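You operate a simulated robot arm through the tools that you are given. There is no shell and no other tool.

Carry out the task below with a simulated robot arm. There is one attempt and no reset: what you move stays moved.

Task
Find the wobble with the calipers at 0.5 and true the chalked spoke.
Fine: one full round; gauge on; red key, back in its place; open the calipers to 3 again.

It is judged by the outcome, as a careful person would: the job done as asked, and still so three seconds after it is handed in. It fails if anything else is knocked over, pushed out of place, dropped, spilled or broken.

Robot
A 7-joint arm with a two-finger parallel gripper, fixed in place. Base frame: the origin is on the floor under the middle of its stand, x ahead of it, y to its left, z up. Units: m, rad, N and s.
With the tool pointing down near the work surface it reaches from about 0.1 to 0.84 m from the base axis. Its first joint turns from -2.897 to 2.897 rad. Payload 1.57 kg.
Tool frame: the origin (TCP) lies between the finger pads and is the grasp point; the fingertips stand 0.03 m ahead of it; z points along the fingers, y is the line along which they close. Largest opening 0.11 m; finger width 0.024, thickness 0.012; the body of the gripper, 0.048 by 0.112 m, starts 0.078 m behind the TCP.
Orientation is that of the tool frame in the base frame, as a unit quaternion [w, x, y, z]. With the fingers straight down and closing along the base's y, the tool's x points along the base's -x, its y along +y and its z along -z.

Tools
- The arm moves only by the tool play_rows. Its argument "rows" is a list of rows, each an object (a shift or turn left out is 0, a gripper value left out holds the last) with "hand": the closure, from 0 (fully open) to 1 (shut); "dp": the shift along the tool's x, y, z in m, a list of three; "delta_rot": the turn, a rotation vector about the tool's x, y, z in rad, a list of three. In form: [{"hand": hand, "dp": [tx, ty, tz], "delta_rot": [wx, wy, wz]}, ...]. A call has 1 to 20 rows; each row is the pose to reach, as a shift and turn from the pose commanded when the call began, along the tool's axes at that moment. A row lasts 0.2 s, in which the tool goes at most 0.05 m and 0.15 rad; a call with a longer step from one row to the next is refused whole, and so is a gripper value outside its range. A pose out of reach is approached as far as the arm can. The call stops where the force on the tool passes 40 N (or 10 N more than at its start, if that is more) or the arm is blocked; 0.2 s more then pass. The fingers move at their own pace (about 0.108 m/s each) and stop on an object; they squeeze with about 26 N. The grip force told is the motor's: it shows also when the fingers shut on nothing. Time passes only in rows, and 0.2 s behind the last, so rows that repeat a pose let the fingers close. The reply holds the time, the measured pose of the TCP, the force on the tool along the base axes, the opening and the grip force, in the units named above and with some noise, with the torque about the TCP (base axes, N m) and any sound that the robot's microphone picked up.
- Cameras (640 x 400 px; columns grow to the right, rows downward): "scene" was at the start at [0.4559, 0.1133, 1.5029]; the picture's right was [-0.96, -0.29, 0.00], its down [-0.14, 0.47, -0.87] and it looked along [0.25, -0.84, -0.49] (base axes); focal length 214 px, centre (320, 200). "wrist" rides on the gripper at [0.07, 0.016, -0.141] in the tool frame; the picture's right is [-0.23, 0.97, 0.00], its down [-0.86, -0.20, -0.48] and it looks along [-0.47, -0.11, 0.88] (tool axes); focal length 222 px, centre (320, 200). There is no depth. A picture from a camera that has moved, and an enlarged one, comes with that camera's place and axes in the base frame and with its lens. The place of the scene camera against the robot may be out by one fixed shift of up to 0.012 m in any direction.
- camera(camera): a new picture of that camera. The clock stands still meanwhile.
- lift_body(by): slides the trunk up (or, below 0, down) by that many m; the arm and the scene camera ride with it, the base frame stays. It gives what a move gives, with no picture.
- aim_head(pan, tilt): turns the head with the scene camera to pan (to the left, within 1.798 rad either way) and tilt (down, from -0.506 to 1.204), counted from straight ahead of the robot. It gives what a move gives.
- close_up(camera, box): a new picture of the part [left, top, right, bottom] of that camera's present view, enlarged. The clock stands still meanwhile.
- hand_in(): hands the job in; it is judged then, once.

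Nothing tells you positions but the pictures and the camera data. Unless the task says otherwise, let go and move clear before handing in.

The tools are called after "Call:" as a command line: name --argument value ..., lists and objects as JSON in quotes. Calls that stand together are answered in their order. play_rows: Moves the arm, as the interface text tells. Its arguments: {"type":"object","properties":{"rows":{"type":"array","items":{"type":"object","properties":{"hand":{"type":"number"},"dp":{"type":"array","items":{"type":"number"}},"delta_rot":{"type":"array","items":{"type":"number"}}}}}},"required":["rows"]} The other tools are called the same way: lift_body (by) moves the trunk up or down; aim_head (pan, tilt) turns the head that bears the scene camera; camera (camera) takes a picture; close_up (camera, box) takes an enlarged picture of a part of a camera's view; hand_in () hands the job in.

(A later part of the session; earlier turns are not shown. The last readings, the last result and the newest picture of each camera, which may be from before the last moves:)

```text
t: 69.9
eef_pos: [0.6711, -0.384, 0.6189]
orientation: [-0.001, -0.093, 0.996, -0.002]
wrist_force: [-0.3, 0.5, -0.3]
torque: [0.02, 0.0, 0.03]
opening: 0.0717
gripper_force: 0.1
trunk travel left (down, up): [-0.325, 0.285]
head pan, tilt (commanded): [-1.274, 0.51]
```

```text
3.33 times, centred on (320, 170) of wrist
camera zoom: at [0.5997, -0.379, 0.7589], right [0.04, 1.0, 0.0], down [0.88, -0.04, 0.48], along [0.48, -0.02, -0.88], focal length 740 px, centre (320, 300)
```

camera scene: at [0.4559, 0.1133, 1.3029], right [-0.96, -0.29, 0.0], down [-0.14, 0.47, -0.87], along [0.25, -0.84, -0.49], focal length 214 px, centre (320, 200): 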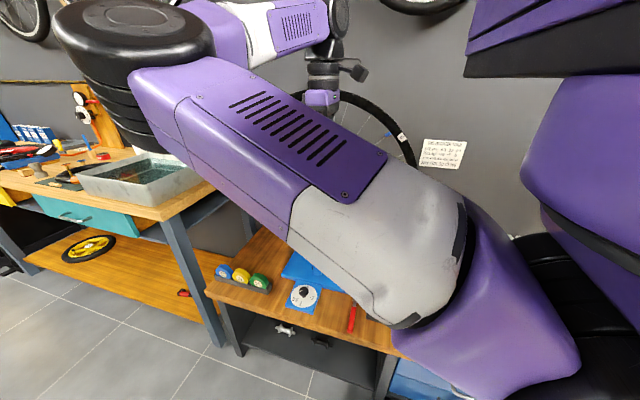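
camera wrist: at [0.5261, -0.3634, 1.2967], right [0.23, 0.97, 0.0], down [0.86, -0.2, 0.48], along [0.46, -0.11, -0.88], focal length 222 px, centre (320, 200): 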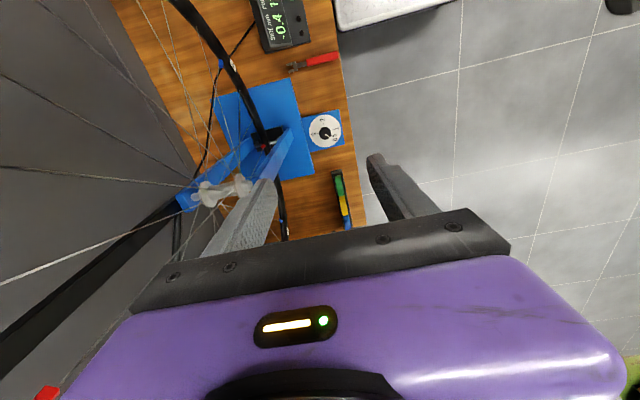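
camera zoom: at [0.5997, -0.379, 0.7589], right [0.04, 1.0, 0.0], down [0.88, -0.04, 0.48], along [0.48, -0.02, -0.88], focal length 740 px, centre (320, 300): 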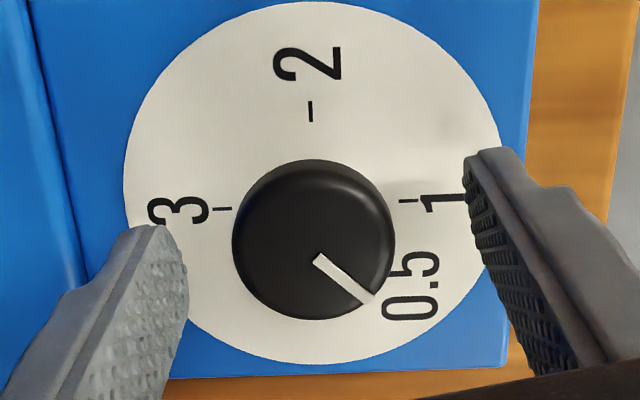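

The pointer now lines up with 0.5 (45 ± 1°). I'll rise back up in front of the wheel and raise the trunk for the wheel round.

Call:
play_rows --rows '[{"hand": 0.35, "dp": [0, 0, -0.04]}, {"dp": [0, 0, -0.085], "delta_rot": [0, 0, 0.06]}, {"dp": [0.007, 0, -0.13], "delta_rot": [0, 0, 0.12]}, {"dp": [0.015, 0, -0.175], "delta_rot": [0, 0, 0.187]}, {"dp": [0.022, 0, -0.22], "delta_rot": [0, 0, 0.187]}, {"dp": [0.03, 0, -0.265], "delta_rot": [0, 0, 0.187]}, {"dp": [0.038, 0, -0.31], "delta_rot": [0, 0, 0.187]}, {"dp": [0.045, 0, -0.355], "delta_rot": [0, 0, 0.187]}, {"dp": [0.053, 0, -0.4], "delta_rot": [0, 0, 0.187]}, {"dp": [0.06, 0, -0.445], "delta_rot": [0, 0, 0.187]}, {"dp": [0.068, 0, -0.49], "delta_rot": [0, 0, 0.187]}, {"dp": [0.075, 0, -0.535], "delta_rot": [0, 0, 0.187]}]'

Call:
lift_body --by 0.2

Call:
camera --camera "scene"

Call:
camera --camera "wrist"

```text
t: 72.5
eef_pos: [0.5975, -0.3941, 1.1536]
orientation: [-0.002, 0.0, 1.0, -0.001]
wrist_force: [-1.3, -0.6, 0.6]
torque: [-0.04, 0.01, 0.01]
opening: 0.0715
gripper_force: 0.1
trunk travel left (down, up): [-0.325, 0.285]
head pan, tilt (commanded): [-1.274, 0.51]
```

```text
t: 74.6
eef_pos: [0.5974, -0.3934, 1.3536]
orientation: [0.0, 0.001, 1.0, -0.003]
wrist_force: [0.6, -1.5, 0.2]
torque: [-0.01, 0.02, 0.01]
opening: 0.0715
gripper_force: 0.0
trunk travel left (down, up): [-0.525, 0.085]
head pan, tilt (commanded): [-1.274, 0.51]
```

```text
taken
camera scene: at [0.4559, 0.1133, 1.5028], right [-0.96, -0.29, 0.0], down [-0.14, 0.47, -0.87], along [0.25, -0.84, -0.49], focal length 214 px, centre (320, 200)
```

scene: 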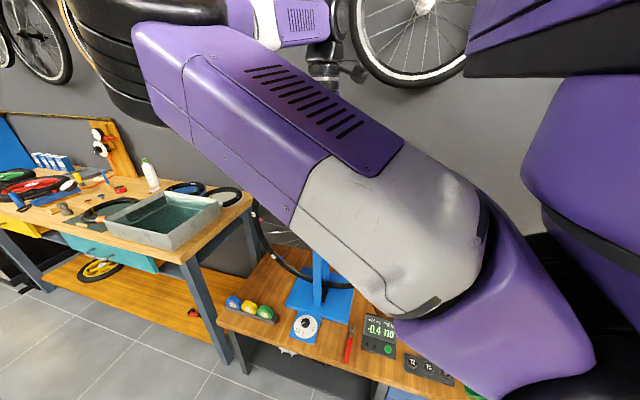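

```text
taken
camera wrist: at [0.5291, -0.3757, 1.4945], right [0.23, 0.97, 0.0], down [0.86, -0.2, 0.48], along [0.46, -0.11, -0.88], focal length 222 px, centre (320, 200)
```

wrist: 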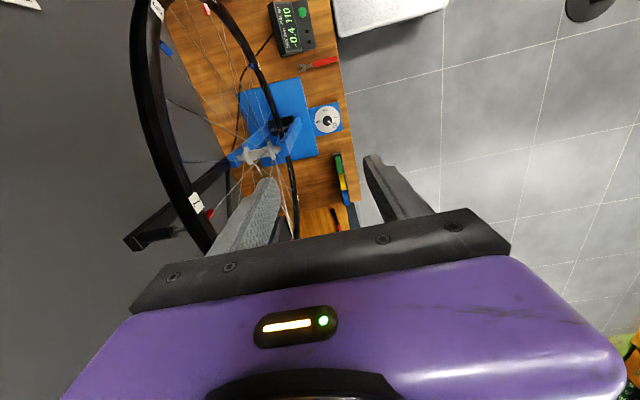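

The gauge still shows spoke 3 (-0.4/110). I'll go over the rim again and straddle it at the start of the stroke arc.

Call:
play_rows --rows '[{"hand": 0.1, "dp": [0.03, -0.035, 0]}, {"dp": [0.06, -0.07, 0]}, {"dp": [0.09, -0.105, 0]}, {"dp": [0.12, -0.14, 0]}, {"dp": [0.1275, -0.1672, 0]}, {"dp": [0.14, -0.1672, 0.02], "delta_rot": [0, -0.1, 0]}, {"dp": [0.15, -0.1672, 0.045], "delta_rot": [0, -0.2, 0]}, {"dp": [0.16, -0.1672, 0.07], "delta_rot": [0, -0.33, 0]}, {"dp": [0.1726, -0.1672, 0.0916], "delta_rot": [0, -0.468, 0]}, {"dp": [0.182, -0.1672, 0.14], "delta_rot": [0, -0.468, 0]}, {"dp": [0.192, -0.1672, 0.1867], "delta_rot": [0, -0.5, 0]}, {"dp": [0.2116, -0.1672, 0.212], "delta_rot": [0, -0.568, 0]}]'

Call:
camera --camera "wrist"

Call:
camera --camera "scene"

```text
t: 77.2
eef_pos: [0.3871, -0.5627, 1.1419]
orientation: [0.279, 0.0, 0.96, -0.002]
wrist_force: [0.3, -1.3, -0.1]
torque: [-0.02, 0.0, -0.01]
opening: 0.099
gripper_force: 0.0
trunk travel left (down, up): [-0.525, 0.085]
head pan, tilt (commanded): [-1.274, 0.51]
```

```text
taken
camera wrist: at [0.2537, -0.5445, 1.223], right [0.19, 0.97, 0.12], down [0.46, -0.2, 0.86], along [0.86, -0.11, -0.49], focal length 222 px, centre (320, 200)
```

wrist: 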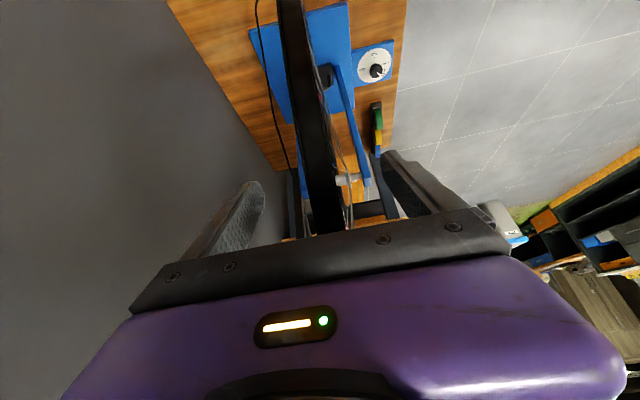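

```text
taken
camera scene: at [0.4561, 0.1136, 1.5028], right [-0.96, -0.29, 0.0], down [-0.14, 0.47, -0.87], along [0.26, -0.84, -0.49], focal length 214 px, centre (320, 200)
```

scene: 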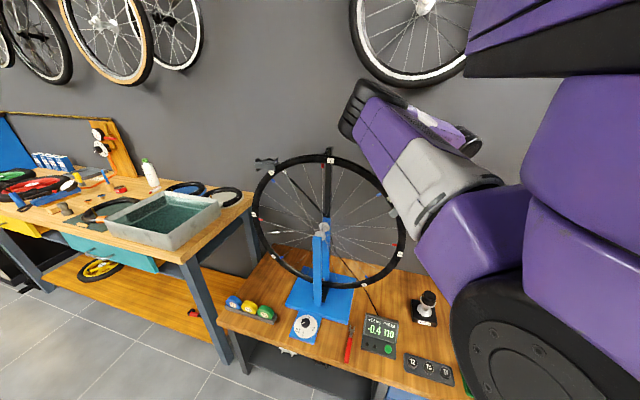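

Straddling the rim again at the arc's start. Doing the first stroke of the full round with the calipers at 0.5.

Call:
play_rows --rows '[{"hand": 1, "dp": [0, 0.002, 0]}, {"hand": 1, "dp": [0, 0.002, 0]}, {"hand": 1, "dp": [0, 0.002, 0]}, {"dp": [-0.0298, 0.002, -0.0111], "delta_rot": [0, 0.1, 0]}, {"dp": [-0.0607, 0.002, -0.0191], "delta_rot": [0, 0.2, 0]}, {"dp": [-0.0921, 0.002, -0.024], "delta_rot": [0, 0.3, 0]}, {"dp": [-0.1239, 0.002, -0.0258], "delta_rot": [0, 0.4, 0]}, {"dp": [-0.1557, 0.002, -0.0244], "delta_rot": [0, 0.5, 0]}, {"dp": [-0.1872, 0.002, -0.0198], "delta_rot": [0, 0.6, 0]}, {"dp": [-0.2181, 0.002, -0.0121], "delta_rot": [0, 0.7, 0]}, {"dp": [-0.2481, 0.002, -0.0013], "delta_rot": [0, 0.8, 0]}]'

Call:
play_rows --rows '[{"hand": 0.4}, {"hand": 0.4}, {"hand": 0.4, "dp": [0.0286, 0, 0.014], "delta_rot": [0, -0.1, 0]}, {"dp": [0.0557, 0, 0.0308], "delta_rot": [0, -0.2, 0]}, {"dp": [0.0809, 0, 0.0502], "delta_rot": [0, -0.3, 0]}, {"dp": [0.1041, 0, 0.072], "delta_rot": [0, -0.4, 0]}, {"dp": [0.1249, 0, 0.096], "delta_rot": [0, -0.5, 0]}, {"dp": [0.1434, 0, 0.122], "delta_rot": [0, -0.6, 0]}, {"dp": [0.1591, 0, 0.1497], "delta_rot": [0, -0.7, 0]}, {"dp": [0.1719, 0, 0.1789], "delta_rot": [0, -0.8, 0]}]'

Call:
camera --camera "scene"

Call:
close_up --camera "scene" --box '[350, 300, 410, 360]'

Call:
close_up --camera "scene" --box '[240, 140, 420, 300]'

```text
t: 79.6
eef_pos: [0.5951, -0.5608, 1.2755]
orientation: [-0.117, 0.001, 0.993, -0.002]
wrist_force: [3.5, -16.0, -13.5]
torque: [-0.22, -0.45, 0.44]
opening: 0.0207
gripper_force: 33.9
trunk travel left (down, up): [-0.525, 0.085]
head pan, tilt (commanded): [-1.274, 0.51]
```

```text
t: 81.8
eef_pos: [0.3861, -0.5578, 1.1442]
orientation: [0.279, 0.0, 0.96, -0.002]
wrist_force: [0.7, 0.4, 0.8]
torque: [0.01, 0.03, 0.01]
opening: 0.066
gripper_force: 0.1
trunk travel left (down, up): [-0.525, 0.085]
head pan, tilt (commanded): [-1.274, 0.51]
```

```text
taken
camera scene: at [0.4561, 0.1137, 1.5028], right [-0.96, -0.29, 0.0], down [-0.14, 0.47, -0.87], along [0.26, -0.84, -0.49], focal length 214 px, centre (320, 200)
```

scene: 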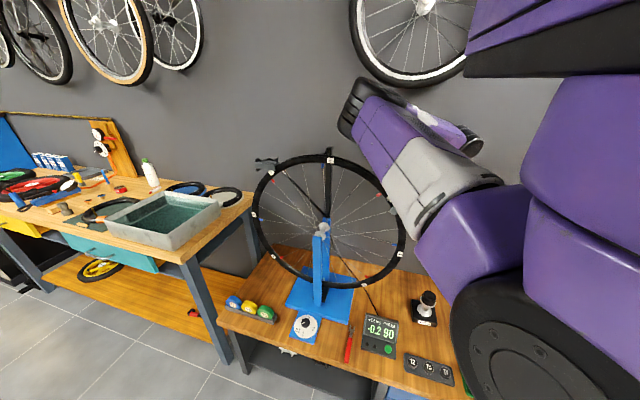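

```text
6.67 times, centred on (380, 330) of scene
camera zoom: at [0.4561, 0.1137, 1.5028], right [-0.96, -0.29, 0.0], down [-0.14, 0.47, -0.87], along [0.26, -0.84, -0.49], focal length 1430 px, centre (-80, -667)
```

zoom: 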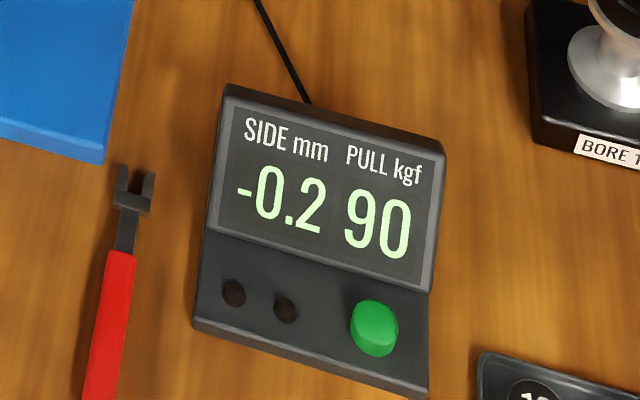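

```text
2.50 times, centred on (330, 220) of scene
camera zoom: at [0.4561, 0.1137, 1.5028], right [-0.96, -0.29, 0.0], down [-0.14, 0.47, -0.87], along [0.26, -0.84, -0.49], focal length 536 px, centre (295, 150)
```

zoom: 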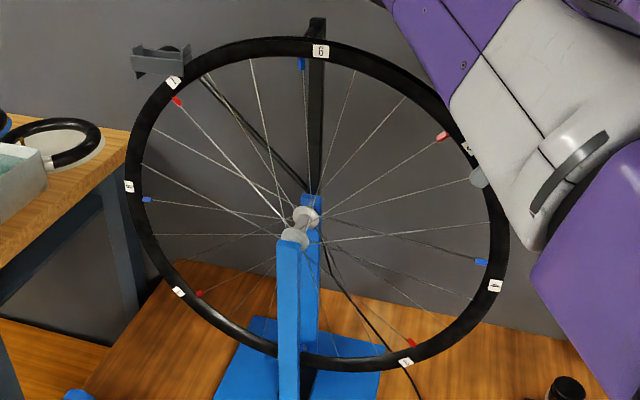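

Spoke 2 reads -0.2 / 90 — exactly the pattern of spoke 4 being two quarter-turns too tight. Continuing the round with the next stroke.

Call:
play_rows --rows '[{"hand": 1, "dp": [0, -0.002, 0.001]}, {"hand": 1, "dp": [0, -0.002, 0.001]}, {"hand": 1, "dp": [0, -0.002, 0.001]}, {"dp": [-0.0298, -0.002, -0.01], "delta_rot": [0, 0.1, 0]}, {"dp": [-0.0607, -0.002, -0.018], "delta_rot": [0, 0.2, 0]}, {"dp": [-0.0921, -0.002, -0.023], "delta_rot": [0, 0.3, 0]}, {"dp": [-0.1239, -0.002, -0.0248], "delta_rot": [0, 0.4, 0]}, {"dp": [-0.1557, -0.002, -0.0234], "delta_rot": [0, 0.5, 0]}, {"dp": [-0.1872, -0.002, -0.0188], "delta_rot": [0, 0.6, 0]}, {"dp": [-0.2181, -0.002, -0.0111], "delta_rot": [0, 0.7, 0]}, {"dp": [-0.2481, -0.002, -0.0003], "delta_rot": [0, 0.8, 0]}, {"hand": 0.4, "dp": [-0.2481, -0.002, -0.0003], "delta_rot": [0, 0.8, 0]}, {"hand": 0.4, "dp": [-0.2481, -0.002, -0.0003], "delta_rot": [0, 0.8, 0]}, {"dp": [-0.2137, -0.002, -0.0123], "delta_rot": [0, 0.6857, 0]}, {"dp": [-0.1783, -0.002, -0.0204], "delta_rot": [0, 0.5714, 0]}, {"dp": [-0.1421, -0.002, -0.0243], "delta_rot": [0, 0.4571, 0]}, {"dp": [-0.1057, -0.002, -0.0242], "delta_rot": [0, 0.3429, 0]}, {"dp": [-0.0696, -0.002, -0.0199], "delta_rot": [0, 0.2286, 0]}, {"dp": [-0.0342, -0.002, -0.0114], "delta_rot": [0, 0.1143, 0]}, {"dp": [0, -0.002, 0.001], "delta_rot": [0, 0, 0]}]'

Call:
camera --camera "scene"

Call:
close_up --camera "scene" --box '[350, 300, 410, 360]'

Call:
close_up --camera "scene" --box '[240, 140, 420, 300]'

```text
t: 86.0
eef_pos: [0.3856, -0.56, 1.1395]
orientation: [0.28, 0.0, 0.96, -0.004]
wrist_force: [-0.1, 0.7, 0.9]
torque: [-0.04, 0.05, 0.01]
opening: 0.0659
gripper_force: 0.0
trunk travel left (down, up): [-0.525, 0.085]
head pan, tilt (commanded): [-1.274, 0.51]
```

```text
taken
camera scene: at [0.4562, 0.1138, 1.5028], right [-0.96, -0.29, 0.0], down [-0.14, 0.47, -0.87], along [0.26, -0.84, -0.49], focal length 214 px, centre (320, 200)
```

scene: 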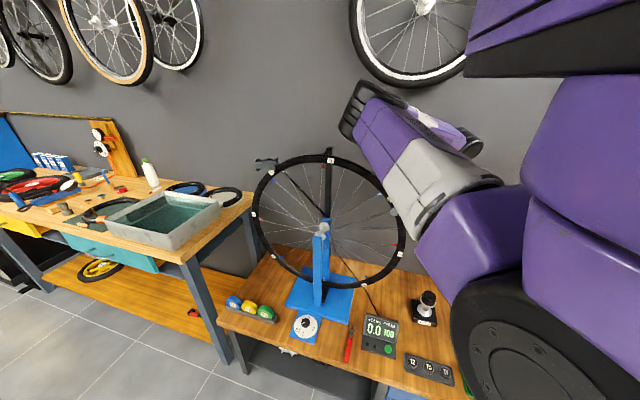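

```text
6.67 times, centred on (380, 330) of scene
camera zoom: at [0.4562, 0.1138, 1.5028], right [-0.96, -0.29, 0.0], down [-0.14, 0.47, -0.87], along [0.26, -0.84, -0.49], focal length 1430 px, centre (-80, -667)
```

zoom: 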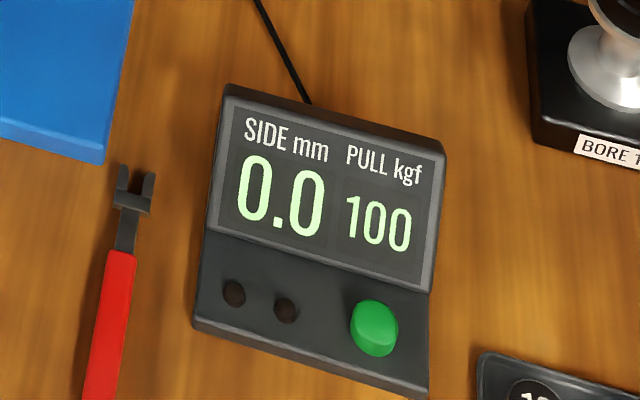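

```text
2.50 times, centred on (330, 220) of scene
camera zoom: at [0.4562, 0.1138, 1.5028], right [-0.96, -0.29, 0.0], down [-0.14, 0.47, -0.87], along [0.26, -0.84, -0.49], focal length 536 px, centre (295, 150)
```

zoom: 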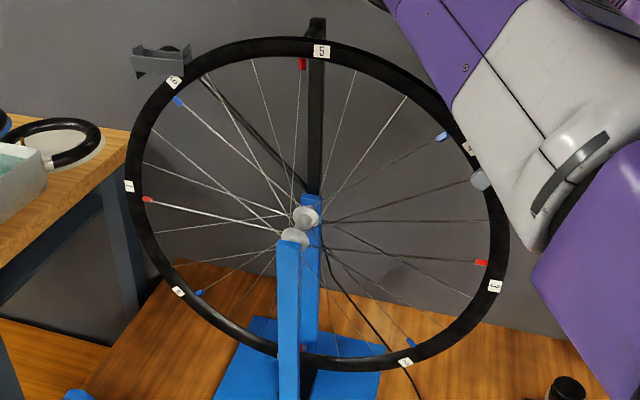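

Spoke 1 reads 0.0 / 100. Next stroke.

Call:
play_rows --rows '[{"hand": 1, "dp": [0, 0, 0]}, {"hand": 1, "dp": [0, 0, 0]}, {"hand": 1, "dp": [0, 0, 0]}, {"dp": [-0.0298, 0, -0.0111], "delta_rot": [0, 0.1, 0]}, {"dp": [-0.0607, 0, -0.0191], "delta_rot": [0, 0.2, 0]}, {"dp": [-0.0921, 0, -0.024], "delta_rot": [0, 0.3, 0]}, {"dp": [-0.1239, 0, -0.0258], "delta_rot": [0, 0.4, 0]}, {"dp": [-0.1557, 0, -0.0244], "delta_rot": [0, 0.5, 0]}, {"dp": [-0.1872, 0, -0.0198], "delta_rot": [0, 0.6, 0]}, {"dp": [-0.2181, 0, -0.0121], "delta_rot": [0, 0.7, 0]}, {"dp": [-0.2481, 0, -0.0013], "delta_rot": [0, 0.8, 0]}, {"hand": 0.4, "dp": [-0.2481, 0, -0.0013], "delta_rot": [0, 0.8, 0]}, {"hand": 0.4, "dp": [-0.2481, 0, -0.0013], "delta_rot": [0, 0.8, 0]}, {"dp": [-0.2137, 0, -0.0133], "delta_rot": [0, 0.6857, 0]}, {"dp": [-0.1783, 0, -0.0214], "delta_rot": [0, 0.5714, 0]}, {"dp": [-0.1421, 0, -0.0253], "delta_rot": [0, 0.4571, 0]}, {"dp": [-0.1057, 0, -0.0252], "delta_rot": [0, 0.3429, 0]}, {"dp": [-0.0696, 0, -0.0209], "delta_rot": [0, 0.2286, 0]}, {"dp": [-0.0342, 0, -0.0124], "delta_rot": [0, 0.1143, 0]}, {"dp": [0, 0, 0.001], "delta_rot": [0, 0, 0]}]'

Call:
close_up --camera "scene" --box '[350, 300, 410, 360]'

Call:
close_up --camera "scene" --box '[240, 140, 420, 300]'

```text
t: 90.2
eef_pos: [0.3881, -0.5593, 1.1399]
orientation: [0.28, 0.001, 0.96, -0.004]
wrist_force: [0.2, 0.5, 0.3]
torque: [0.0, 0.01, 0.01]
opening: 0.0663
gripper_force: 0.1
trunk travel left (down, up): [-0.525, 0.085]
head pan, tilt (commanded): [-1.274, 0.51]
```

```text
6.67 times, centred on (380, 330) of scene
camera zoom: at [0.4562, 0.1138, 1.5028], right [-0.96, -0.29, 0.0], down [-0.14, 0.47, -0.87], along [0.26, -0.84, -0.49], focal length 1430 px, centre (-80, -667)
```

zoom: 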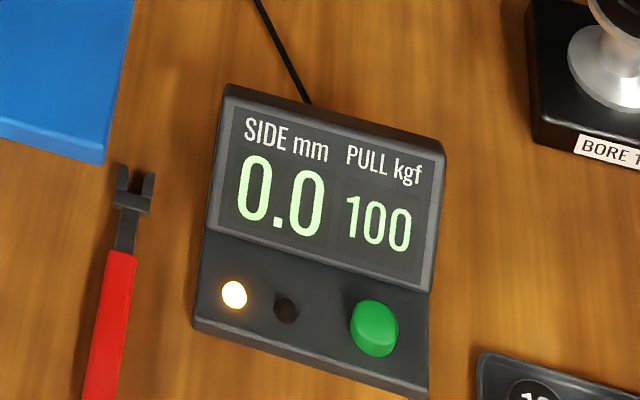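

```text
2.50 times, centred on (330, 220) of scene
camera zoom: at [0.4562, 0.1138, 1.5028], right [-0.96, -0.29, 0.0], down [-0.14, 0.47, -0.87], along [0.26, -0.84, -0.49], focal length 536 px, centre (295, 150)
```

zoom: 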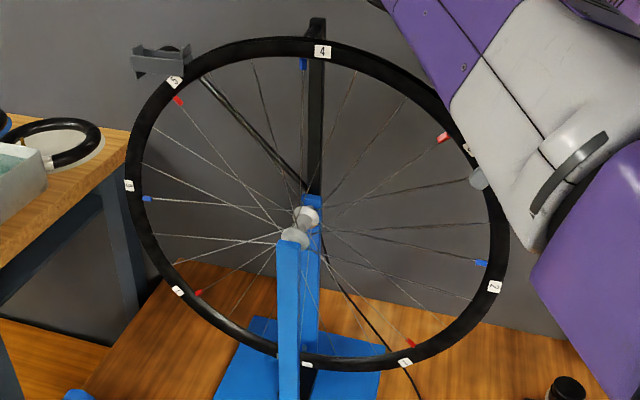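

A small amber lamp on the gauge has come on at spoke 8 (0.0/100). I'll continue and watch what the lamp does.

Call:
play_rows --rows '[{"hand": 1, "dp": [0, 0, 0]}, {"hand": 1, "dp": [0, 0, 0]}, {"hand": 1, "dp": [0, 0, 0]}, {"dp": [-0.0298, 0, -0.0111], "delta_rot": [0, 0.1, 0]}, {"dp": [-0.0607, 0, -0.0191], "delta_rot": [0, 0.2, 0]}, {"dp": [-0.0921, 0, -0.024], "delta_rot": [0, 0.3, 0]}, {"dp": [-0.1239, 0, -0.0258], "delta_rot": [0, 0.4, 0]}, {"dp": [-0.1557, 0, -0.0244], "delta_rot": [0, 0.5, 0]}, {"dp": [-0.1872, 0, -0.0198], "delta_rot": [0, 0.6, 0]}, {"dp": [-0.2181, 0, -0.0121], "delta_rot": [0, 0.7, 0]}, {"dp": [-0.2481, 0, -0.0013], "delta_rot": [0, 0.8, 0]}, {"hand": 0.4, "dp": [-0.2481, 0, -0.0013], "delta_rot": [0, 0.8, 0]}, {"hand": 0.4, "dp": [-0.2481, 0, -0.0013], "delta_rot": [0, 0.8, 0]}, {"dp": [-0.2137, 0, -0.0133], "delta_rot": [0, 0.6857, 0]}, {"dp": [-0.1783, 0, -0.0214], "delta_rot": [0, 0.5714, 0]}, {"dp": [-0.1421, 0, -0.0253], "delta_rot": [0, 0.4571, 0]}, {"dp": [-0.1057, 0, -0.0252], "delta_rot": [0, 0.3429, 0]}, {"dp": [-0.0696, 0, -0.0209], "delta_rot": [0, 0.2286, 0]}, {"dp": [-0.0342, 0, -0.0124], "delta_rot": [0, 0.1143, 0]}, {"dp": [0, 0, 0.001], "delta_rot": [0, 0, 0]}]'

Call:
close_up --camera "scene" --box '[350, 300, 410, 360]'

Call:
close_up --camera "scene" --box '[240, 140, 420, 300]'

```text
t: 94.4
eef_pos: [0.3881, -0.5615, 1.1416]
orientation: [0.28, -0.001, 0.96, -0.003]
wrist_force: [0.7, 0.3, -0.2]
torque: [-0.03, 0.03, -0.01]
opening: 0.0659
gripper_force: 0.1
trunk travel left (down, up): [-0.525, 0.085]
head pan, tilt (commanded): [-1.274, 0.51]
```

```text
6.67 times, centred on (380, 330) of scene
camera zoom: at [0.4562, 0.1138, 1.5028], right [-0.96, -0.29, 0.0], down [-0.14, 0.47, -0.87], along [0.26, -0.84, -0.49], focal length 1430 px, centre (-80, -667)
```

zoom: 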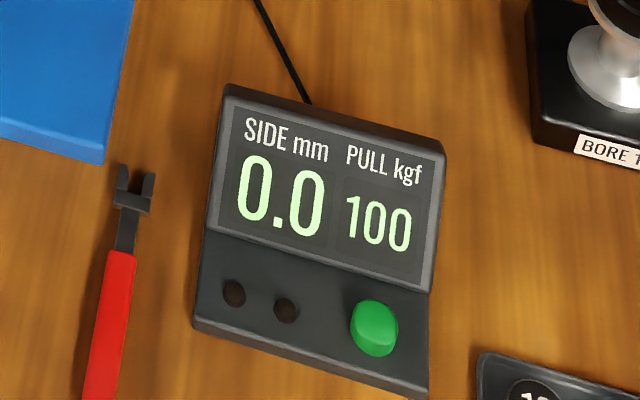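

```text
2.50 times, centred on (330, 220) of scene
camera zoom: at [0.4562, 0.1138, 1.5028], right [-0.96, -0.29, 0.0], down [-0.14, 0.47, -0.87], along [0.26, -0.84, -0.49], focal length 536 px, centre (295, 150)
```

zoom: 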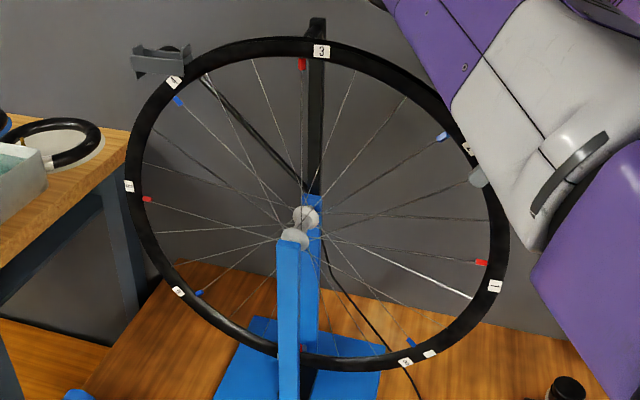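

A second white mark has appeared on the rim near label 8. Zooming in on that.

Call:
close_up --camera "scene" --box '[345, 265, 405, 300]'

Call:
close_up --camera "scene" --box '[375, 230, 410, 260]'

Call:
close_up --camera "scene" --box '[245, 150, 340, 230]'

Call:
close_up --camera "scene" --box '[245, 220, 340, 300]'

```text
10.67 times, centred on (375, 282) of scene
camera zoom: at [0.4562, 0.1138, 1.5028], right [-0.96, -0.29, 0.0], down [-0.14, 0.47, -0.87], along [0.26, -0.84, -0.49], focal length 2288 px, centre (-267, -680)
```

zoom: 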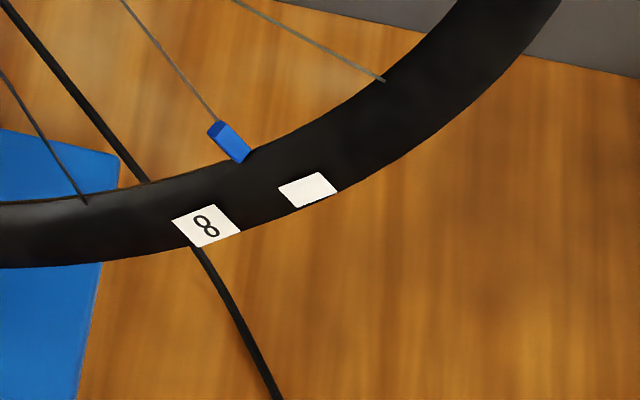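

```text
13.33 times, centred on (392, 245) of scene
camera zoom: at [0.4562, 0.1138, 1.5028], right [-0.96, -0.29, 0.0], down [-0.14, 0.47, -0.87], along [0.26, -0.84, -0.49], focal length 2860 px, centre (-647, -400)
```

zoom: 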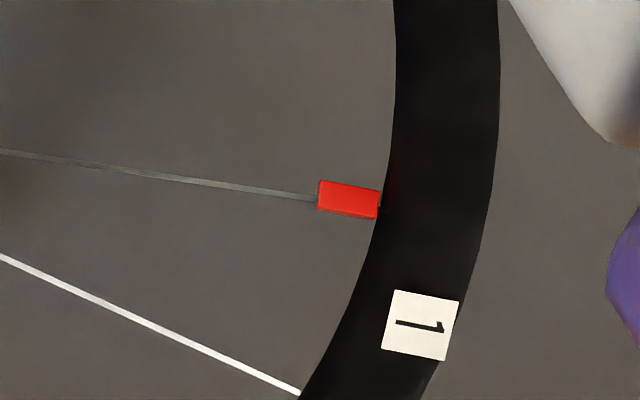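

```text
5.00 times, centred on (292, 190) of scene
camera zoom: at [0.4562, 0.1138, 1.5028], right [-0.96, -0.29, 0.0], down [-0.14, 0.47, -0.87], along [0.26, -0.84, -0.49], focal length 1072 px, centre (458, 250)
```

zoom: 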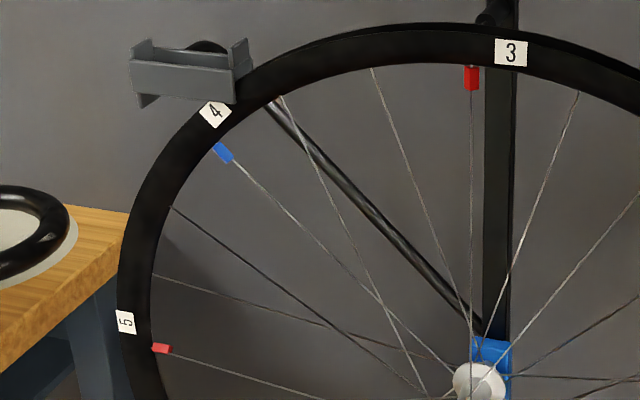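

```text
5.00 times, centred on (292, 260) of scene
camera zoom: at [0.4562, 0.1138, 1.5028], right [-0.96, -0.29, 0.0], down [-0.14, 0.47, -0.87], along [0.26, -0.84, -0.49], focal length 1072 px, centre (458, -100)
```

zoom: 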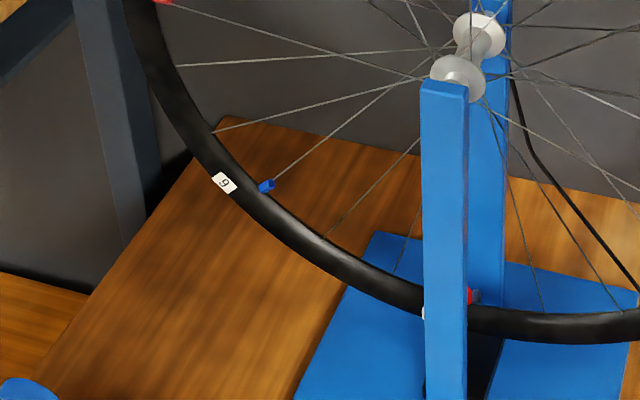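

The mark is a fresh chalk mark beside spoke 8, made when 8 passed the calipers at 0.5 (lamp lit). So the gauge must read the spoke at the top sensor post: spoke 8 at top gave -0.6/120, 7 and 1 gave -0.4/110. The chalked spoke is 8, two quarter-turns too tight. I'll continue to finish the full round.

Call:
play_rows --rows '[{"hand": 1, "dp": [0, 0.001, 0]}, {"hand": 1, "dp": [0, 0.001, 0]}, {"hand": 1, "dp": [0, 0.001, 0]}, {"dp": [-0.0298, 0.001, -0.0111], "delta_rot": [0, 0.1, 0]}, {"dp": [-0.0607, 0.001, -0.0191], "delta_rot": [0, 0.2, 0]}, {"dp": [-0.0921, 0.001, -0.024], "delta_rot": [0, 0.3, 0]}, {"dp": [-0.1239, 0.001, -0.0258], "delta_rot": [0, 0.4, 0]}, {"dp": [-0.1557, 0.001, -0.0244], "delta_rot": [0, 0.5, 0]}, {"dp": [-0.1872, 0.001, -0.0198], "delta_rot": [0, 0.6, 0]}, {"dp": [-0.2181, 0.001, -0.0121], "delta_rot": [0, 0.7, 0]}, {"dp": [-0.2481, 0.001, -0.0013], "delta_rot": [0, 0.8, 0]}, {"hand": 0.4, "dp": [-0.2481, 0.001, -0.0013], "delta_rot": [0, 0.8, 0]}, {"hand": 0.4, "dp": [-0.2481, 0.001, -0.0013], "delta_rot": [0, 0.8, 0]}, {"dp": [-0.2137, 0.001, -0.0133], "delta_rot": [0, 0.6857, 0]}, {"dp": [-0.1783, 0.001, -0.0214], "delta_rot": [0, 0.5714, 0]}, {"dp": [-0.1421, 0.001, -0.0253], "delta_rot": [0, 0.4571, 0]}, {"dp": [-0.1057, 0.001, -0.0252], "delta_rot": [0, 0.3429, 0]}, {"dp": [-0.0696, 0.001, -0.0209], "delta_rot": [0, 0.2286, 0]}, {"dp": [-0.0342, 0.001, -0.0124], "delta_rot": [0, 0.1143, 0]}, {"dp": [0, 0.001, 0.001], "delta_rot": [0, 0, 0]}]'

Call:
close_up --camera "scene" --box '[350, 300, 410, 360]'

Call:
close_up --camera "scene" --box '[240, 140, 420, 300]'

```text
t: 98.6
eef_pos: [0.3895, -0.5598, 1.1405]
orientation: [0.279, 0.0, 0.96, -0.004]
wrist_force: [-0.1, -0.3, 0.0]
torque: [-0.04, 0.04, -0.01]
opening: 0.0658
gripper_force: 0.0
trunk travel left (down, up): [-0.525, 0.085]
head pan, tilt (commanded): [-1.274, 0.51]
```

```text
6.67 times, centred on (380, 330) of scene
camera zoom: at [0.4562, 0.1138, 1.5028], right [-0.96, -0.29, 0.0], down [-0.14, 0.47, -0.87], along [0.26, -0.84, -0.49], focal length 1430 px, centre (-80, -667)
```

zoom: 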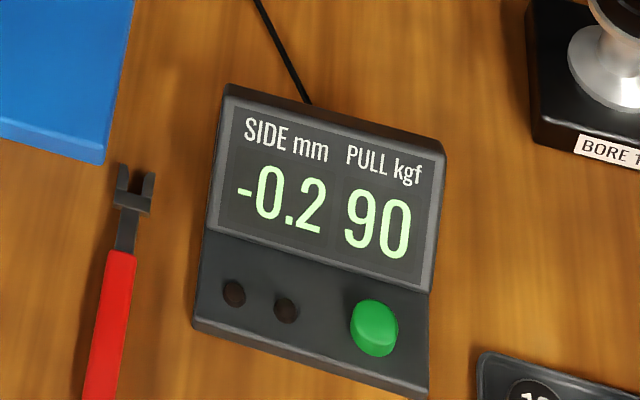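

```text
2.50 times, centred on (330, 220) of scene
camera zoom: at [0.4562, 0.1138, 1.5028], right [-0.96, -0.29, 0.0], down [-0.14, 0.47, -0.87], along [0.26, -0.84, -0.49], focal length 536 px, centre (295, 150)
```

zoom: 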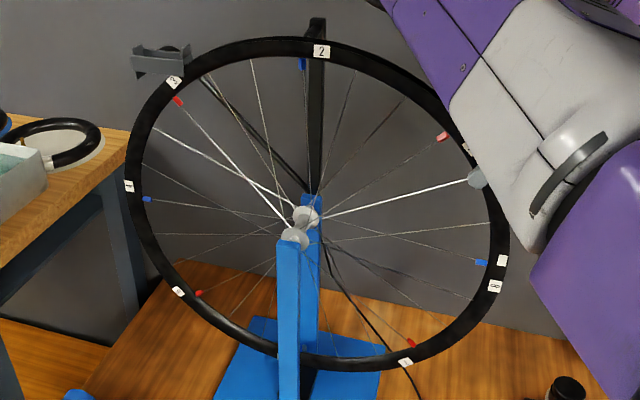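

Consistent: spoke 2 at top reads -0.2/90. Next stroke.

Call:
play_rows --rows '[{"hand": 1, "dp": [0, 0, 0]}, {"hand": 1, "dp": [0, 0, 0]}, {"hand": 1, "dp": [0, 0, 0]}, {"dp": [-0.0298, 0, -0.0111], "delta_rot": [0, 0.1, 0]}, {"dp": [-0.0607, 0, -0.0191], "delta_rot": [0, 0.2, 0]}, {"dp": [-0.0921, 0, -0.024], "delta_rot": [0, 0.3, 0]}, {"dp": [-0.1239, 0, -0.0258], "delta_rot": [0, 0.4, 0]}, {"dp": [-0.1557, 0, -0.0244], "delta_rot": [0, 0.5, 0]}, {"dp": [-0.1872, 0, -0.0198], "delta_rot": [0, 0.6, 0]}, {"dp": [-0.2181, 0, -0.0121], "delta_rot": [0, 0.7, 0]}, {"dp": [-0.2481, 0, -0.0013], "delta_rot": [0, 0.8, 0]}, {"hand": 0.4, "dp": [-0.2481, 0, -0.0013], "delta_rot": [0, 0.8, 0]}, {"hand": 0.4, "dp": [-0.2481, 0, -0.0013], "delta_rot": [0, 0.8, 0]}, {"dp": [-0.2137, 0, -0.0133], "delta_rot": [0, 0.6857, 0]}, {"dp": [-0.1783, 0, -0.0214], "delta_rot": [0, 0.5714, 0]}, {"dp": [-0.1421, 0, -0.0253], "delta_rot": [0, 0.4571, 0]}, {"dp": [-0.1057, 0, -0.0252], "delta_rot": [0, 0.3429, 0]}, {"dp": [-0.0696, 0, -0.0209], "delta_rot": [0, 0.2286, 0]}, {"dp": [-0.0342, 0, -0.0124], "delta_rot": [0, 0.1143, 0]}, {"dp": [0, 0, 0.001], "delta_rot": [0, 0, 0]}]'

Call:
close_up --camera "scene" --box '[350, 300, 410, 360]'

Call:
close_up --camera "scene" --box '[240, 140, 420, 300]'

```text
t: 102.8
eef_pos: [0.3861, -0.5597, 1.139]
orientation: [0.28, 0.0, 0.96, -0.003]
wrist_force: [0.2, 0.0, 0.9]
torque: [-0.03, 0.02, -0.03]
opening: 0.0662
gripper_force: 0.1
trunk travel left (down, up): [-0.525, 0.085]
head pan, tilt (commanded): [-1.274, 0.51]
```

```text
6.67 times, centred on (380, 330) of scene
camera zoom: at [0.4562, 0.1138, 1.5028], right [-0.96, -0.29, 0.0], down [-0.14, 0.47, -0.87], along [0.26, -0.84, -0.49], focal length 1430 px, centre (-80, -667)
```

zoom: 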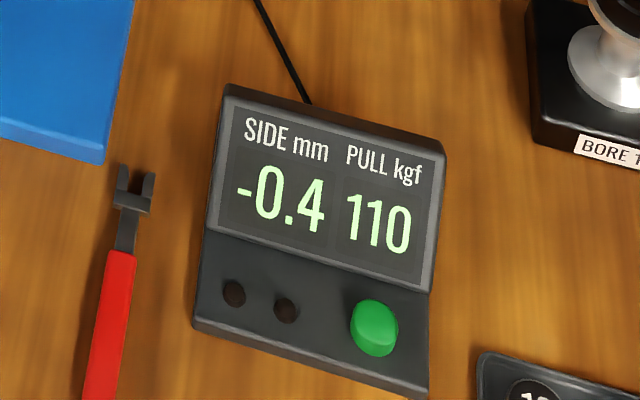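

```text
2.50 times, centred on (330, 220) of scene
camera zoom: at [0.4562, 0.1138, 1.5028], right [-0.96, -0.29, 0.0], down [-0.14, 0.47, -0.87], along [0.26, -0.84, -0.49], focal length 536 px, centre (295, 150)
```

zoom: 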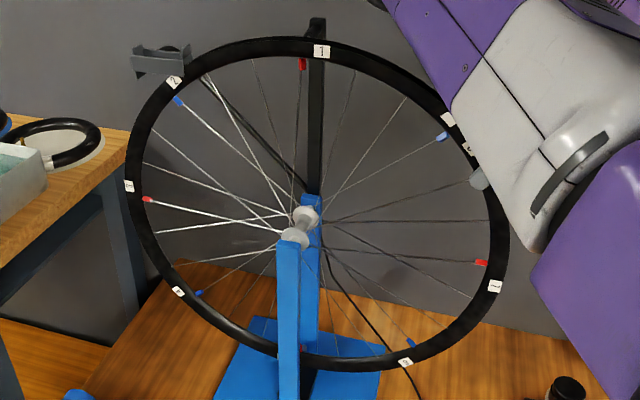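

1 at top reads -0.4/110. Next stroke brings 8 to the top.

Call:
play_rows --rows '[{"hand": 1, "dp": [0, 0, 0]}, {"hand": 1, "dp": [0, 0, 0]}, {"hand": 1, "dp": [0, 0, 0]}, {"dp": [-0.0298, 0, -0.0111], "delta_rot": [0, 0.1, 0]}, {"dp": [-0.0607, 0, -0.0191], "delta_rot": [0, 0.2, 0]}, {"dp": [-0.0921, 0, -0.024], "delta_rot": [0, 0.3, 0]}, {"dp": [-0.1239, 0, -0.0258], "delta_rot": [0, 0.4, 0]}, {"dp": [-0.1557, 0, -0.0244], "delta_rot": [0, 0.5, 0]}, {"dp": [-0.1872, 0, -0.0198], "delta_rot": [0, 0.6, 0]}, {"dp": [-0.2181, 0, -0.0121], "delta_rot": [0, 0.7, 0]}, {"dp": [-0.2481, 0, -0.0013], "delta_rot": [0, 0.8, 0]}, {"hand": 0.4, "dp": [-0.2481, 0, -0.0013], "delta_rot": [0, 0.8, 0]}, {"hand": 0.4, "dp": [-0.2481, 0, -0.0013], "delta_rot": [0, 0.8, 0]}, {"dp": [-0.2137, 0, -0.0133], "delta_rot": [0, 0.6857, 0]}, {"dp": [-0.1783, 0, -0.0214], "delta_rot": [0, 0.5714, 0]}, {"dp": [-0.1421, 0, -0.0253], "delta_rot": [0, 0.4571, 0]}, {"dp": [-0.1057, 0, -0.0252], "delta_rot": [0, 0.3429, 0]}, {"dp": [-0.0696, 0, -0.0209], "delta_rot": [0, 0.2286, 0]}, {"dp": [-0.0342, 0, -0.0124], "delta_rot": [0, 0.1143, 0]}, {"dp": [0, 0, 0.001], "delta_rot": [0, 0, 0]}]'

Call:
close_up --camera "scene" --box '[350, 300, 410, 360]'

Call:
close_up --camera "scene" --box '[240, 140, 420, 300]'

Call:
close_up --camera "scene" --box '[300, 140, 360, 180]'

```text
t: 107.0
eef_pos: [0.3899, -0.5587, 1.1389]
orientation: [0.281, 0.0, 0.96, -0.003]
wrist_force: [0.6, 0.4, 0.1]
torque: [-0.03, 0.02, 0.01]
opening: 0.066
gripper_force: 0.1
trunk travel left (down, up): [-0.525, 0.085]
head pan, tilt (commanded): [-1.274, 0.51]
```

```text
6.67 times, centred on (380, 330) of scene
camera zoom: at [0.4562, 0.1138, 1.5028], right [-0.96, -0.29, 0.0], down [-0.14, 0.47, -0.87], along [0.26, -0.84, -0.49], focal length 1430 px, centre (-80, -667)
```

zoom: 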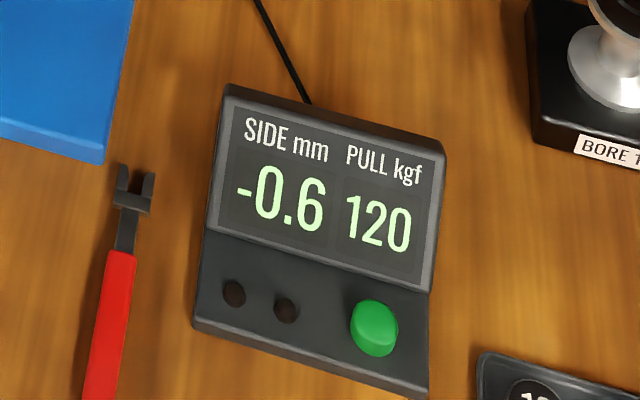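

```text
2.50 times, centred on (330, 220) of scene
camera zoom: at [0.4562, 0.1138, 1.5028], right [-0.96, -0.29, 0.0], down [-0.14, 0.47, -0.87], along [0.26, -0.84, -0.49], focal length 536 px, centre (295, 150)
```

zoom: 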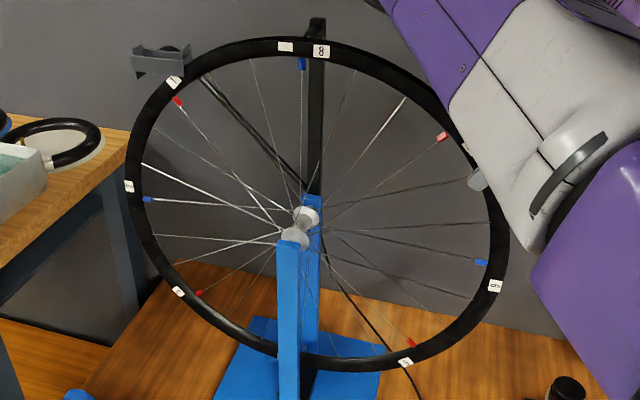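

```text
10.00 times, centred on (330, 160) of scene
camera zoom: at [0.4562, 0.1138, 1.5028], right [-0.96, -0.29, 0.0], down [-0.14, 0.47, -0.87], along [0.26, -0.84, -0.49], focal length 2145 px, centre (220, 600)
```

zoom: 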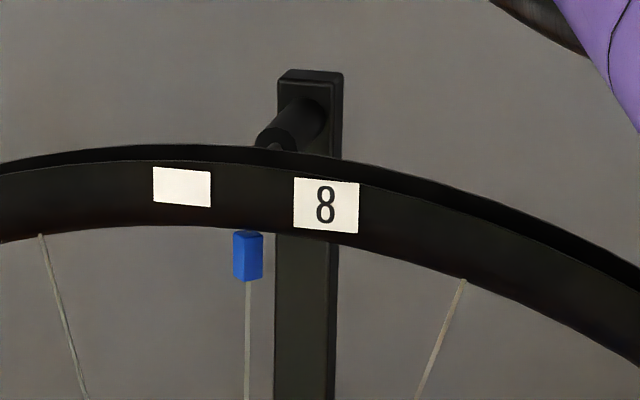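

8 with the chalk mark is at the top under the sensor, reading -0.6/120. I'm at 315° with the calipers at 0.5; two more strokes to complete the round with margin.

Call:
play_rows --rows '[{"hand": 1, "dp": [0, 0, 0]}, {"hand": 1, "dp": [0, 0, 0]}, {"hand": 1, "dp": [0, 0, 0]}, {"dp": [-0.0298, 0, -0.0111], "delta_rot": [0, 0.1, 0]}, {"dp": [-0.0607, 0, -0.0191], "delta_rot": [0, 0.2, 0]}, {"dp": [-0.0921, 0, -0.024], "delta_rot": [0, 0.3, 0]}, {"dp": [-0.1239, 0, -0.0258], "delta_rot": [0, 0.4, 0]}, {"dp": [-0.1557, 0, -0.0244], "delta_rot": [0, 0.5, 0]}, {"dp": [-0.1872, 0, -0.0198], "delta_rot": [0, 0.6, 0]}, {"dp": [-0.2181, 0, -0.0121], "delta_rot": [0, 0.7, 0]}, {"dp": [-0.2481, 0, -0.0013], "delta_rot": [0, 0.8, 0]}, {"hand": 0.4, "dp": [-0.2481, 0, -0.0013], "delta_rot": [0, 0.8, 0]}, {"hand": 0.4, "dp": [-0.2481, 0, -0.0013], "delta_rot": [0, 0.8, 0]}, {"dp": [-0.2137, 0, -0.0133], "delta_rot": [0, 0.6857, 0]}, {"dp": [-0.1783, 0, -0.0214], "delta_rot": [0, 0.5714, 0]}, {"dp": [-0.1421, 0, -0.0253], "delta_rot": [0, 0.4571, 0]}, {"dp": [-0.1057, 0, -0.0252], "delta_rot": [0, 0.3429, 0]}, {"dp": [-0.0696, 0, -0.0209], "delta_rot": [0, 0.2286, 0]}, {"dp": [-0.0342, 0, -0.0124], "delta_rot": [0, 0.1143, 0]}, {"dp": [0, 0, 0.001], "delta_rot": [0, 0, 0]}]'

Call:
close_up --camera "scene" --box '[350, 300, 410, 360]'

Call:
close_up --camera "scene" --box '[240, 140, 420, 300]'

```text
t: 111.2
eef_pos: [0.3887, -0.5622, 1.1348]
orientation: [0.279, 0.0, 0.96, -0.003]
wrist_force: [0.5, 0.1, 0.1]
torque: [-0.04, -0.01, 0.02]
opening: 0.0661
gripper_force: 0.1
trunk travel left (down, up): [-0.525, 0.085]
head pan, tilt (commanded): [-1.274, 0.51]
```

```text
6.67 times, centred on (380, 330) of scene
camera zoom: at [0.4561, 0.1138, 1.5028], right [-0.96, -0.29, 0.0], down [-0.14, 0.47, -0.87], along [0.26, -0.84, -0.49], focal length 1430 px, centre (-80, -667)
```

zoom: 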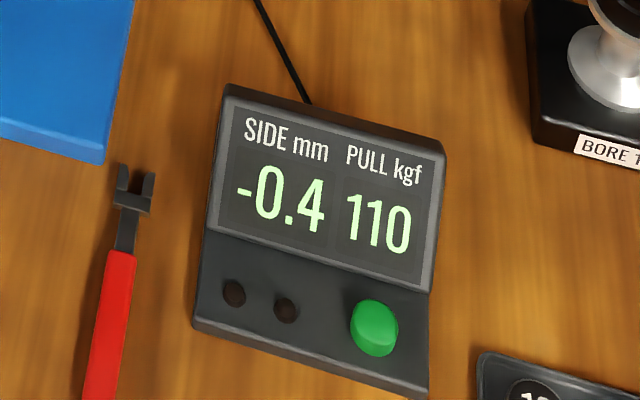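

```text
2.50 times, centred on (330, 220) of scene
camera zoom: at [0.4561, 0.1138, 1.5028], right [-0.96, -0.29, 0.0], down [-0.14, 0.47, -0.87], along [0.26, -0.84, -0.49], focal length 536 px, centre (295, 150)
```

zoom: 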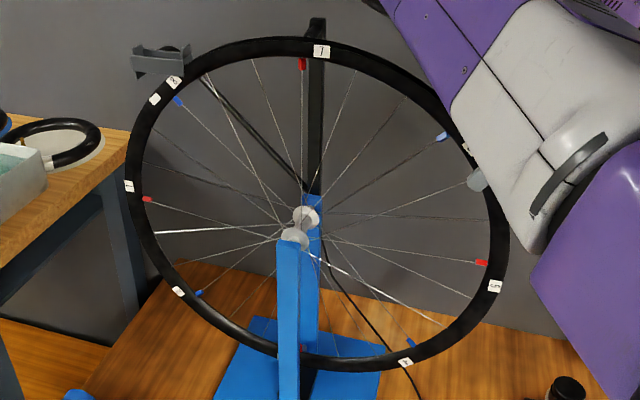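

That completes 360° from where I set 0.5. For margin I'll go one notch more and back while holding the rim.

Call:
play_rows --rows '[{"hand": 0.4, "dp": [0, 0.002, -0.004]}, {"hand": 1, "dp": [0, 0.002, -0.004]}, {"hand": 1, "dp": [0, 0.002, -0.004]}, {"hand": 1, "dp": [0, 0.002, -0.004]}, {"dp": [-0.0298, 0.002, -0.0151], "delta_rot": [0, 0.1, 0]}, {"dp": [-0.0607, 0.002, -0.0231], "delta_rot": [0, 0.2, 0]}, {"dp": [-0.0921, 0.002, -0.028], "delta_rot": [0, 0.3, 0]}, {"dp": [-0.1239, 0.002, -0.0298], "delta_rot": [0, 0.4, 0]}, {"dp": [-0.1557, 0.002, -0.0284], "delta_rot": [0, 0.5, 0]}, {"dp": [-0.1872, 0.002, -0.0238], "delta_rot": [0, 0.6, 0]}, {"dp": [-0.2181, 0.002, -0.0161], "delta_rot": [0, 0.7, 0]}, {"dp": [-0.2481, 0.002, -0.0053], "delta_rot": [0, 0.8, 0]}]'

Call:
close_up --camera "scene" --box '[350, 300, 410, 360]'

Call:
play_rows --rows '[{"dp": [0.0286, 0, 0.014], "delta_rot": [0, -0.1, 0]}, {"dp": [0.0557, 0, 0.0308], "delta_rot": [0, -0.2, 0]}, {"dp": [0.0809, 0, 0.0502], "delta_rot": [0, -0.3, 0]}, {"dp": [0.1041, 0, 0.072], "delta_rot": [0, -0.4, 0]}, {"dp": [0.1249, 0, 0.096], "delta_rot": [0, -0.5, 0]}, {"dp": [0.1434, 0, 0.122], "delta_rot": [0, -0.6, 0]}, {"dp": [0.1591, 0, 0.1497], "delta_rot": [0, -0.7, 0]}, {"dp": [0.1719, 0, 0.1789], "delta_rot": [0, -0.8, 0]}, {"hand": 0.4, "dp": [0.1719, 0, 0.1789], "delta_rot": [0, -0.8, 0]}, {"hand": 0.4, "dp": [0.1719, 0, 0.1789], "delta_rot": [0, -0.8, 0]}]'

Call:
close_up --camera "scene" --box '[240, 140, 420, 300]'

Call:
close_up --camera "scene" --box '[350, 300, 410, 360]'

```text
t: 113.8
eef_pos: [0.5959, -0.559, 1.2724]
orientation: [-0.118, 0.002, 0.993, -0.003]
wrist_force: [-0.1, -16.8, -7.2]
torque: [-0.24, -0.13, 0.34]
opening: 0.0209
gripper_force: 34.3
trunk travel left (down, up): [-0.525, 0.085]
head pan, tilt (commanded): [-1.274, 0.51]
```

```text
6.67 times, centred on (380, 330) of scene
camera zoom: at [0.4559, 0.1122, 1.5029], right [-0.96, -0.29, 0.0], down [-0.14, 0.47, -0.87], along [0.25, -0.83, -0.49], focal length 1430 px, centre (-80, -667)
```

zoom: 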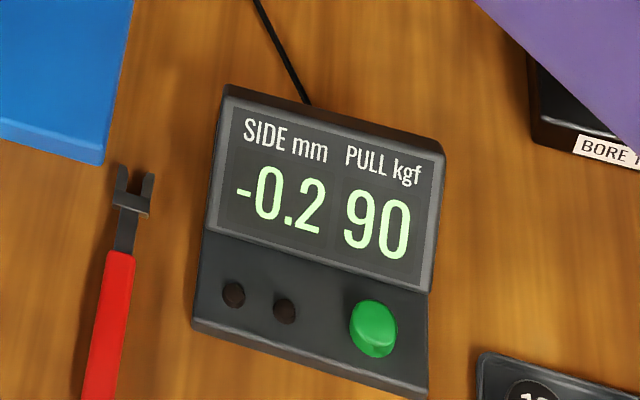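

```text
t: 116.0
eef_pos: [0.3857, -0.5576, 1.1403]
orientation: [0.28, 0.0, 0.96, -0.001]
wrist_force: [0.2, -0.4, -0.4]
torque: [0.01, 0.02, -0.01]
opening: 0.066
gripper_force: 0.0
trunk travel left (down, up): [-0.525, 0.085]
head pan, tilt (commanded): [-1.274, 0.51]
```

```text
2.50 times, centred on (330, 220) of scene
camera zoom: at [0.4558, 0.1133, 1.5029], right [-0.96, -0.29, 0.0], down [-0.14, 0.47, -0.87], along [0.25, -0.84, -0.49], focal length 536 px, centre (295, 150)
```

zoom: 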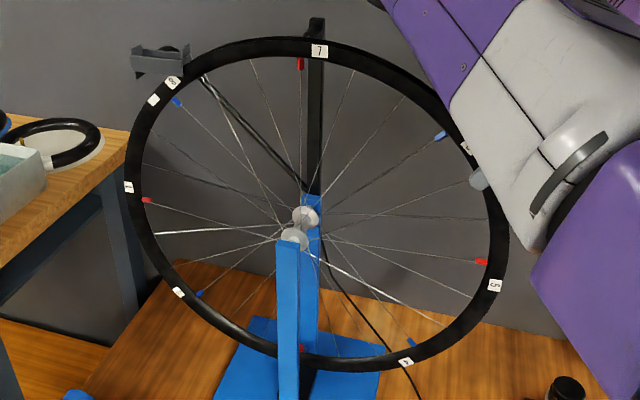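

```text
6.67 times, centred on (380, 330) of scene
camera zoom: at [0.4558, 0.1133, 1.5029], right [-0.96, -0.29, 0.0], down [-0.14, 0.47, -0.87], along [0.25, -0.84, -0.49], focal length 1430 px, centre (-80, -667)
```

zoom: 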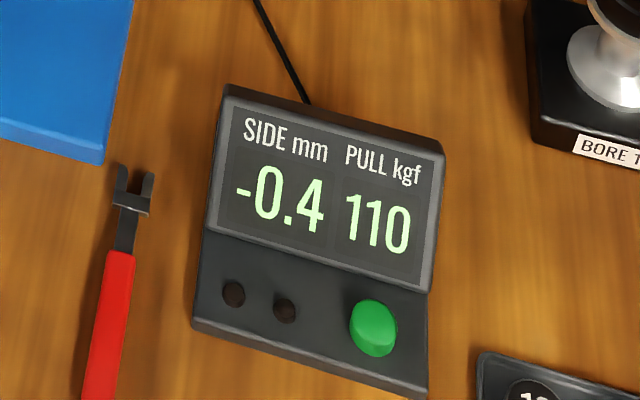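

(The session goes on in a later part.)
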